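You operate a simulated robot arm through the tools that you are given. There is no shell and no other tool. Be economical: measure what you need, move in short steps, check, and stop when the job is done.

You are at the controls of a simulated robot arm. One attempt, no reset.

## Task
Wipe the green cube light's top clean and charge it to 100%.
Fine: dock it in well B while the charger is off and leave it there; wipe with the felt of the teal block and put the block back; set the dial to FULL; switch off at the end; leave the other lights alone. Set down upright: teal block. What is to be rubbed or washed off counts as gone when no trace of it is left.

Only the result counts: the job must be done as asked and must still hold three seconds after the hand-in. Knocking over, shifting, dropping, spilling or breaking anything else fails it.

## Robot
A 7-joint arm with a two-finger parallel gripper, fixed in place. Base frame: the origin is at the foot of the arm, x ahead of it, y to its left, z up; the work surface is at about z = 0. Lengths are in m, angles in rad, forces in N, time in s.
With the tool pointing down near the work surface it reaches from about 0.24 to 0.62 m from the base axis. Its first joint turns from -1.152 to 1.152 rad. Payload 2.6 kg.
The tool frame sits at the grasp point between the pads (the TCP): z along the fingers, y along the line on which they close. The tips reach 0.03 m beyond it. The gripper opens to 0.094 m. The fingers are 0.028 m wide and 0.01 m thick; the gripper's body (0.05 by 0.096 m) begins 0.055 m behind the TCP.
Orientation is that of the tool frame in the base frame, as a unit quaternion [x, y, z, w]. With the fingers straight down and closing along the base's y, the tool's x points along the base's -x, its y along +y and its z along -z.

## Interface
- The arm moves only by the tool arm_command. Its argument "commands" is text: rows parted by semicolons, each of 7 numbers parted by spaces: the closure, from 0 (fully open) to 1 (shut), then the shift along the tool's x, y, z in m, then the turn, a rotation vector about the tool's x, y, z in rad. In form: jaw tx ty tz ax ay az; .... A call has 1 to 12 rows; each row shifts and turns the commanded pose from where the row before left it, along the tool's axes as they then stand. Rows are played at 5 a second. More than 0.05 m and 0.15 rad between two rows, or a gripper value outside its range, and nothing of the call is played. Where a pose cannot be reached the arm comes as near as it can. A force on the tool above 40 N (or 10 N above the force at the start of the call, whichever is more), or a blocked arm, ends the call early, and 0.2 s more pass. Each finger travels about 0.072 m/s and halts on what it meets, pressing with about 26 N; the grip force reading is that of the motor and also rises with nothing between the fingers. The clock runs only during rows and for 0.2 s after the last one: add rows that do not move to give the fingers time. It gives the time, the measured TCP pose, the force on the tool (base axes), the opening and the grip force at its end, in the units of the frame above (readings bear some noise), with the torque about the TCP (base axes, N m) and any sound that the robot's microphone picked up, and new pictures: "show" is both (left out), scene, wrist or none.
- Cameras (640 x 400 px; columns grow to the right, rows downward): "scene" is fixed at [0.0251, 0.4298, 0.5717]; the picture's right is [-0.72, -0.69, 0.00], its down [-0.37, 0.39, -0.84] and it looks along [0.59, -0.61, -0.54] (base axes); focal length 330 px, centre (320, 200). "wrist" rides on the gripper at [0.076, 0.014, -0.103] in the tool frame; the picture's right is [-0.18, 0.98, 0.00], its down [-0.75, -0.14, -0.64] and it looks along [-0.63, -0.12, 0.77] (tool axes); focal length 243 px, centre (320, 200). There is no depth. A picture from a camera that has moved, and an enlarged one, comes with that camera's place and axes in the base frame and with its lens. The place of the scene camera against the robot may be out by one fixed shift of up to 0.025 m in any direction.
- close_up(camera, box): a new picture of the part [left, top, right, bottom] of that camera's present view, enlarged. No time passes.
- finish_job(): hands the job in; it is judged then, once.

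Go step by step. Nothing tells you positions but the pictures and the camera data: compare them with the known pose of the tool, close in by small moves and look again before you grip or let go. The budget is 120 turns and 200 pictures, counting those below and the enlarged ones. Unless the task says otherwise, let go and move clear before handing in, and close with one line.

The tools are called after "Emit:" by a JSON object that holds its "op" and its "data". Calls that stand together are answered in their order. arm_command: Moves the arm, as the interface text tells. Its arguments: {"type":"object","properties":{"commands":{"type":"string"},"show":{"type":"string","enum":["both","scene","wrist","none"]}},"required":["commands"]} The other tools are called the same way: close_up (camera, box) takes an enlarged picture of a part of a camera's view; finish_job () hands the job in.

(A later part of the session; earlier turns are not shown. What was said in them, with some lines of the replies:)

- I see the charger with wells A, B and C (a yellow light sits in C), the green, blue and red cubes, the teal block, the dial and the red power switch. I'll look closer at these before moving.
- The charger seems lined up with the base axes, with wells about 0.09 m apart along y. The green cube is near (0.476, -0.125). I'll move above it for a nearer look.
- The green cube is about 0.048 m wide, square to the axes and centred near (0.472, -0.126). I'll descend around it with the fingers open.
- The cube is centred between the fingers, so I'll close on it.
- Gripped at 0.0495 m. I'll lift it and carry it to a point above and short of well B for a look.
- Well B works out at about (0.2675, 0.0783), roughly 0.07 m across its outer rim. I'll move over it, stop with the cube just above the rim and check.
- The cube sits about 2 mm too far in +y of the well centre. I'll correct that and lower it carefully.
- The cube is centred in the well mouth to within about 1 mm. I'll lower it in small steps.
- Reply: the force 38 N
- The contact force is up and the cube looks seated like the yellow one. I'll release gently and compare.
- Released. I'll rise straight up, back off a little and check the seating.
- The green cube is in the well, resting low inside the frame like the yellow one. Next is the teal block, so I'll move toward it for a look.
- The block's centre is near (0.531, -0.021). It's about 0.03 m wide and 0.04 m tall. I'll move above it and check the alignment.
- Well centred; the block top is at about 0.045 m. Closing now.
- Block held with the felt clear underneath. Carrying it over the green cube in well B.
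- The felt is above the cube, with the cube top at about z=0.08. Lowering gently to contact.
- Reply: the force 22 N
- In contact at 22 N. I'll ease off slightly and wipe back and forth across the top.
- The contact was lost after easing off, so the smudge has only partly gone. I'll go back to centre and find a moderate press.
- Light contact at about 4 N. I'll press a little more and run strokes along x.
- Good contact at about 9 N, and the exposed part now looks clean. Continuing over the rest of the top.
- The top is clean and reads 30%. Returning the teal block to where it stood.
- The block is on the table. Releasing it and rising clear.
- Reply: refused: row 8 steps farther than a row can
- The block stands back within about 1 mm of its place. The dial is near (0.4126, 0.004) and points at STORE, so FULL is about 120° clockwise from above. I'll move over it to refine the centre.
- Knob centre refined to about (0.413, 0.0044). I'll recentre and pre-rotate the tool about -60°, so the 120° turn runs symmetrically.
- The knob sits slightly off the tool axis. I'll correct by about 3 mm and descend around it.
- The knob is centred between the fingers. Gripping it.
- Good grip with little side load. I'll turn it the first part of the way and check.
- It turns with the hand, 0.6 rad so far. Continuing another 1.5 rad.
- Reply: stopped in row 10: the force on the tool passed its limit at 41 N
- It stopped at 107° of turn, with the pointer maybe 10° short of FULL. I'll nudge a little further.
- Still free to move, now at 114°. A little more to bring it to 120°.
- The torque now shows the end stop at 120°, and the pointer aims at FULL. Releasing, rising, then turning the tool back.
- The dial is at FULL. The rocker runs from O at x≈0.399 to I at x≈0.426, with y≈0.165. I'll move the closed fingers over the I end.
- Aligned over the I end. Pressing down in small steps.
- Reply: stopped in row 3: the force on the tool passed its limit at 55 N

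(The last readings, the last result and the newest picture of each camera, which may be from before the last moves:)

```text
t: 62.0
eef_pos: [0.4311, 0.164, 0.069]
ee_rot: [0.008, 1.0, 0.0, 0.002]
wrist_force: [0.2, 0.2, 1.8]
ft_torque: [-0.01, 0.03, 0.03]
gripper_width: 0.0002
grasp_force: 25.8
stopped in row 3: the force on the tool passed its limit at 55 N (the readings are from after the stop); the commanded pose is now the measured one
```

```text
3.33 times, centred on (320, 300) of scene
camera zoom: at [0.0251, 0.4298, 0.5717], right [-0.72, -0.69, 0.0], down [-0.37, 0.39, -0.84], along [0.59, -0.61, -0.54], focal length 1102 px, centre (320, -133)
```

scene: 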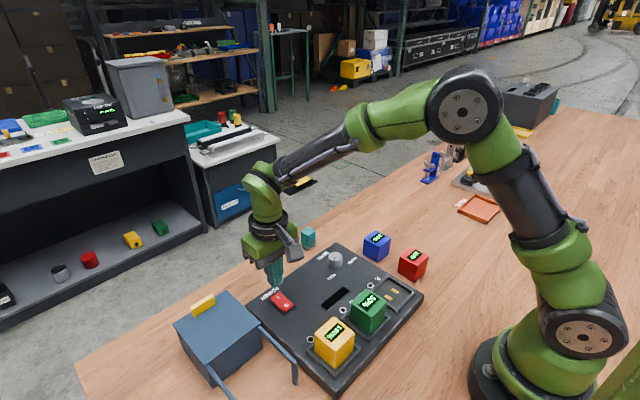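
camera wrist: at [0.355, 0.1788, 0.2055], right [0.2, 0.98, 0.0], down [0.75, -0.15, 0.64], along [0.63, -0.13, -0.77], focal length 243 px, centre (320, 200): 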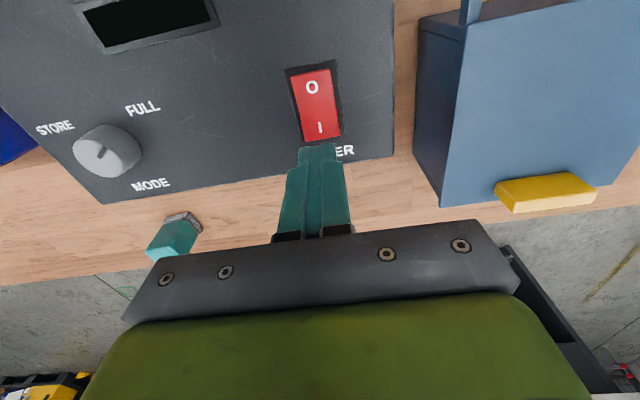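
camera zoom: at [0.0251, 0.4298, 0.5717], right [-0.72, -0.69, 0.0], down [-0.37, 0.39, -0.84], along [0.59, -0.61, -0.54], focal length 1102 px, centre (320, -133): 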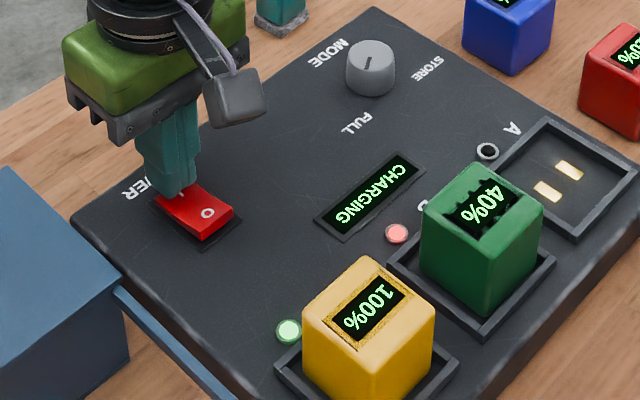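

It's charging: the green light reads 40% and the B lamp is red. I'll lift off and stand by above the O end.

Emit:
{"op": "arm_command", "data": {"commands": "1 0 0 -0.025 0 0 0;1 0.018 0 0 0 0 0;1 0.02 0 0 0 0 0;1 0 0 0 0 0 0"}}

Emit:
{"op": "close_up", "data": {"camera": "scene", "box": [240, 240, 400, 360]}}

Emit:
{"op": "close_up", "data": {"camera": "wrist", "box": [240, 70, 400, 200]}}

```text
t: 63.0
eef_pos: [0.3938, 0.1639, 0.0927]
ee_rot: [0.007, 1.0, 0.0, 0.002]
wrist_force: [-0.3, 0.2, 0.3]
ft_torque: [0.0, 0.02, 0.02]
gripper_width: 0.0003
grasp_force: 26.4
camera wrist: at [0.3191, 0.1795, 0.1954], right [0.2, 0.98, 0.0], down [0.75, -0.15, 0.64], along [0.63, -0.13, -0.76], focal length 243 px, centre (320, 200)
```

scene: 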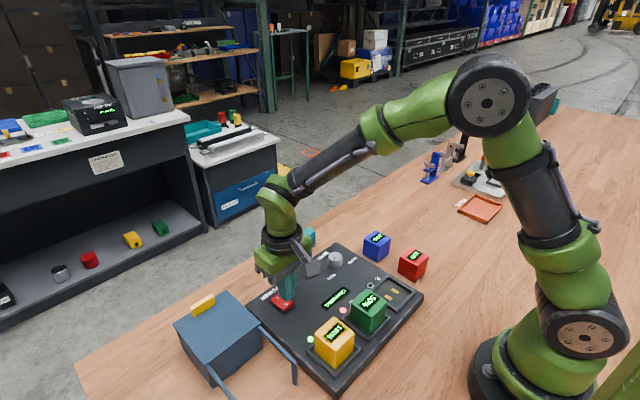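
wrist: 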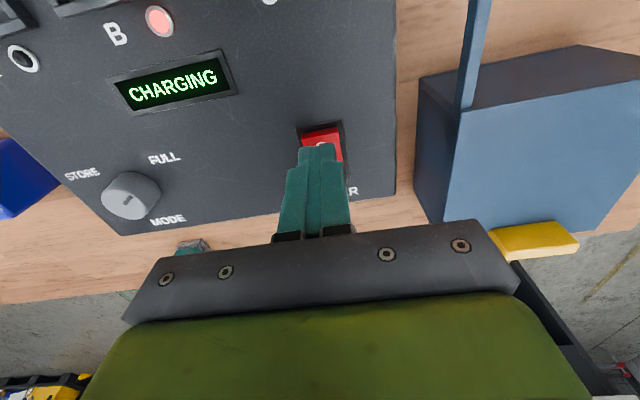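

```text
3.33 times, centred on (320, 300) of scene
camera zoom: at [0.0251, 0.4298, 0.5717], right [-0.72, -0.69, 0.0], down [-0.37, 0.39, -0.84], along [0.59, -0.61, -0.54], focal length 1102 px, centre (320, -133)
```

zoom: 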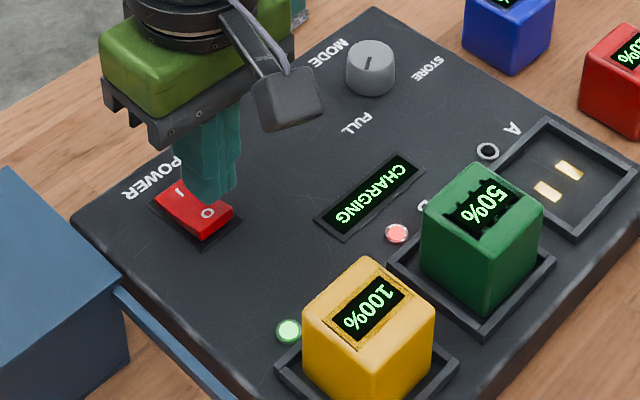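

```text
3.08 times, centred on (320, 135) of wrist
camera zoom: at [0.3191, 0.1795, 0.1954], right [0.2, 0.98, 0.0], down [0.75, -0.15, 0.64], along [0.63, -0.13, -0.76], focal length 746 px, centre (320, 400)
```

zoom: 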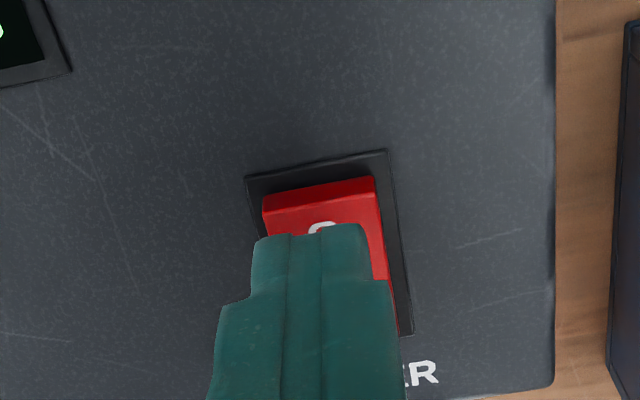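

It charges at roughly 10% per second. Waiting.

Emit:
{"op": "arm_command", "data": {"commands": "1 0 0 0 0 0 0;1 0 0 0 0 0 0;1 0 0 0 0 0 0;1 0 0 0 0 0 0;1 0 0 0 0 0 0;1 0 0 0 0 0 0;1 0 0 0 0 0 0;1 0 0 0 0 0 0;1 0 0 0 0 0 0;1 0 0 0 0 0 0", "show": "none"}}

Emit:
{"op": "close_up", "data": {"camera": "scene", "box": [240, 240, 400, 360]}}

```text
t: 65.2
eef_pos: [0.3944, 0.1641, 0.0926]
ee_rot: [0.007, 1.0, 0.001, 0.002]
wrist_force: [0.2, 0.2, -0.3]
ft_torque: [-0.02, -0.02, 0.0]
gripper_width: 0.0
grasp_force: 26.1
```

```text
3.33 times, centred on (320, 300) of scene
camera zoom: at [0.0251, 0.4298, 0.5717], right [-0.72, -0.69, 0.0], down [-0.37, 0.39, -0.84], along [0.59, -0.61, -0.54], focal length 1102 px, centre (320, -133)
```

zoom: 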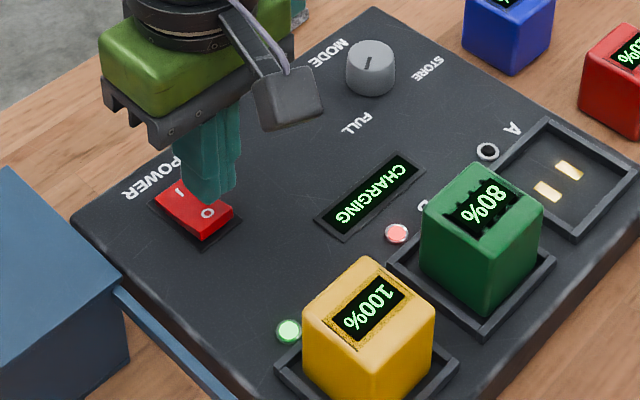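

Emit:
{"op": "arm_command", "data": {"commands": "1 0 0 0 0 0 0;1 0 0 0 0 0 0;1 0 0 0 0 0 0;1 0 0 0 0 0 0;1 0 0 0 0 0 0;1 0 0 0 0 0 0;1 0 0 0 0 0 0;1 0 0 0 0 0 0;1 0 0 0 0 0 0", "show": "none"}}

Emit:
{"op": "close_up", "data": {"camera": "scene", "box": [240, 240, 400, 360]}}

```text
t: 67.2
eef_pos: [0.3934, 0.1642, 0.0925]
ee_rot: [0.007, 1.0, 0.0, 0.003]
wrist_force: [0.4, -0.8, -0.2]
ft_torque: [0.02, -0.02, -0.03]
gripper_width: 0.0
grasp_force: 25.9
```

```text
3.33 times, centred on (320, 300) of scene
camera zoom: at [0.0251, 0.4298, 0.5717], right [-0.72, -0.69, 0.0], down [-0.37, 0.39, -0.84], along [0.59, -0.61, -0.54], focal length 1102 px, centre (320, -133)
```

zoom: 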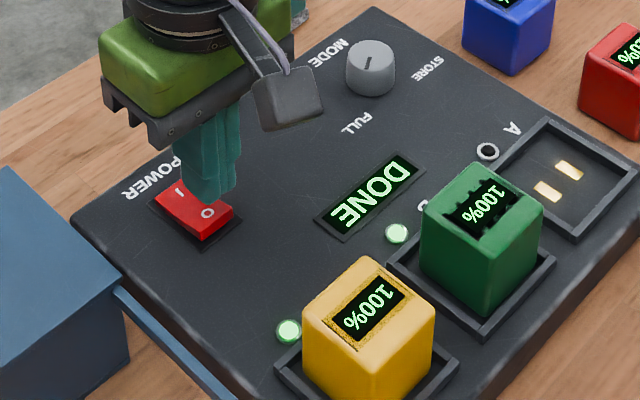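

The display says DONE and the green light reads 100%. Pressing the O end to switch off.

Emit:
{"op": "arm_command", "data": {"commands": "1 0 0 0.012 0 0 0;1 0 0 0.004 0 0 0;1 0 0 0.003 0 0 0;1 0 0 0.003 0 0 0;1 0 0 0.003 0 0 0;1 0 0 0 0 0 0", "show": "none"}}

Emit:
{"op": "close_up", "data": {"camera": "scene", "box": [240, 240, 400, 360]}}

```text
t: 68.5
eef_pos: [0.3924, 0.1651, 0.0683]
ee_rot: [0.007, 1.0, 0.0, 0.002]
wrist_force: [-0.8, -0.4, 2.0]
ft_torque: [-0.03, 0.02, 0.0]
gripper_width: 0.0
grasp_force: 26.1
```

```text
3.33 times, centred on (320, 300) of scene
camera zoom: at [0.0251, 0.4298, 0.5717], right [-0.72, -0.69, 0.0], down [-0.37, 0.39, -0.84], along [0.59, -0.61, -0.54], focal length 1102 px, centre (320, -133)
```

zoom: 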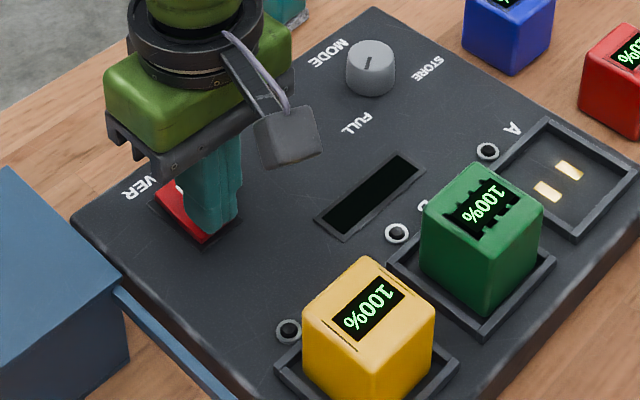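

The charger is off and the green light shows 100%. I'll rise clear and make a final check of its top and of everything else.

Emit:
{"op": "arm_command", "data": {"commands": "1 0 0 -0.03 0 0 0;1 0 0 -0.045 0 0 0;1 0 0 -0.045 0 0 0;1 0.03 -0.035 -0.01 0 0 0;1 0.03 -0.035 0 0 0 0;1 0.02 -0.01 0 0 0 0;1 0 0 0 0 0 0"}}

Emit:
{"op": "close_up", "data": {"camera": "wrist", "box": [220, 20, 420, 145]}}

Emit:
{"op": "close_up", "data": {"camera": "scene", "box": [342, 280, 392, 346]}}

Emit:
{"op": "close_up", "data": {"camera": "scene", "box": [240, 200, 440, 390]}}

```text
t: 70.2
eef_pos: [0.3104, 0.0849, 0.1981]
ee_rot: [0.007, 1.0, 0.0, 0.002]
wrist_force: [0.4, -1.1, 0.5]
ft_torque: [0.02, 0.03, 0.0]
gripper_width: 0.0
grasp_force: 26.3
camera wrist: at [0.2351, 0.1011, 0.301], right [0.2, 0.98, 0.0], down [0.75, -0.15, 0.64], along [0.63, -0.13, -0.76], focal length 243 px, centre (320, 200)
```

scene: 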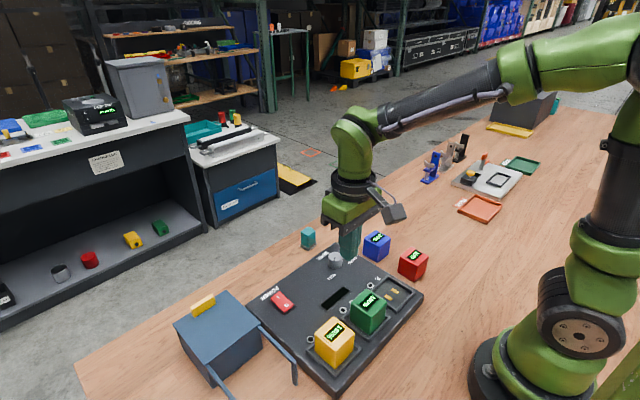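
wrist: 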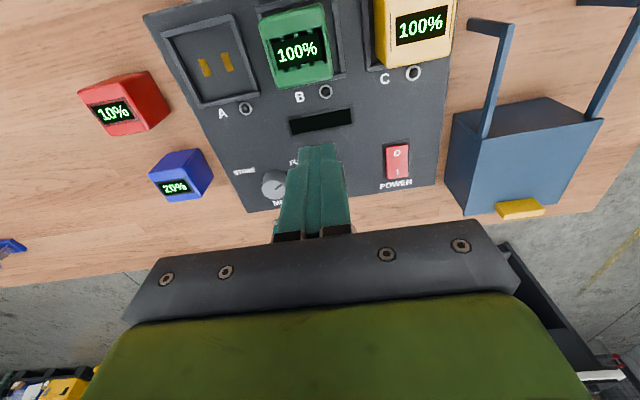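

```text
3.20 times, centred on (320, 82) of wrist
camera zoom: at [0.2351, 0.1011, 0.301], right [0.2, 0.98, 0.0], down [0.75, -0.15, 0.64], along [0.63, -0.13, -0.76], focal length 776 px, centre (320, 576)
```

zoom: 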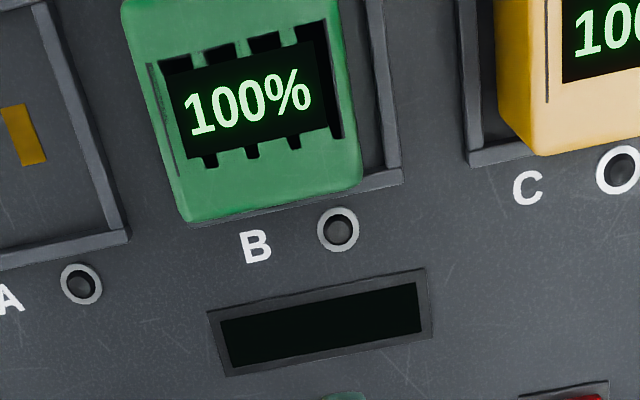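

```text
6.06 times, centred on (367, 313) of scene
camera zoom: at [0.0251, 0.4298, 0.5717], right [-0.72, -0.69, 0.0], down [-0.37, 0.39, -0.84], along [0.59, -0.61, -0.54], focal length 2003 px, centre (35, -485)
```

zoom: 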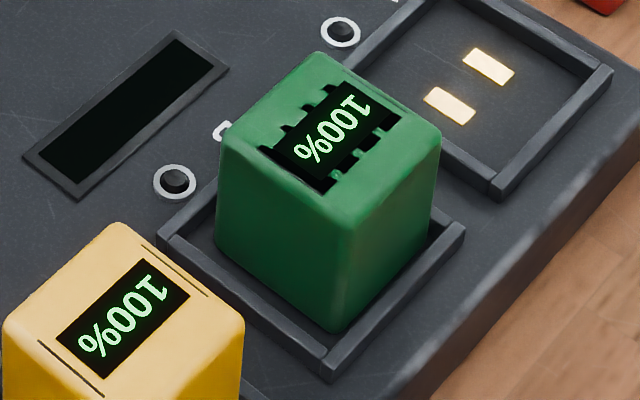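

```text
2.11 times, centred on (340, 295) of scene
camera zoom: at [0.0251, 0.4298, 0.5717], right [-0.72, -0.69, 0.0], down [-0.37, 0.39, -0.84], along [0.59, -0.61, -0.54], focal length 696 px, centre (278, 0)
```

zoom: 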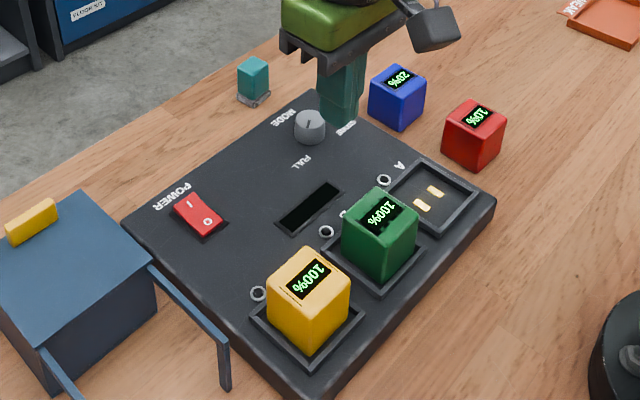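

Everything looks right: the green light is clean, reads 100% and sits in well B. The dial is at FULL, the power is off, the block is back and upright, and the hand is clear.

Emit:
{"op": "finish_job", "data": {}}

```text
The job is handed in.
```

The green light's top is wiped clean and it is charged to 100% in well B, with the dial on FULL, the charger switched off, the teal block back upright in its place, and the other lights untouched.
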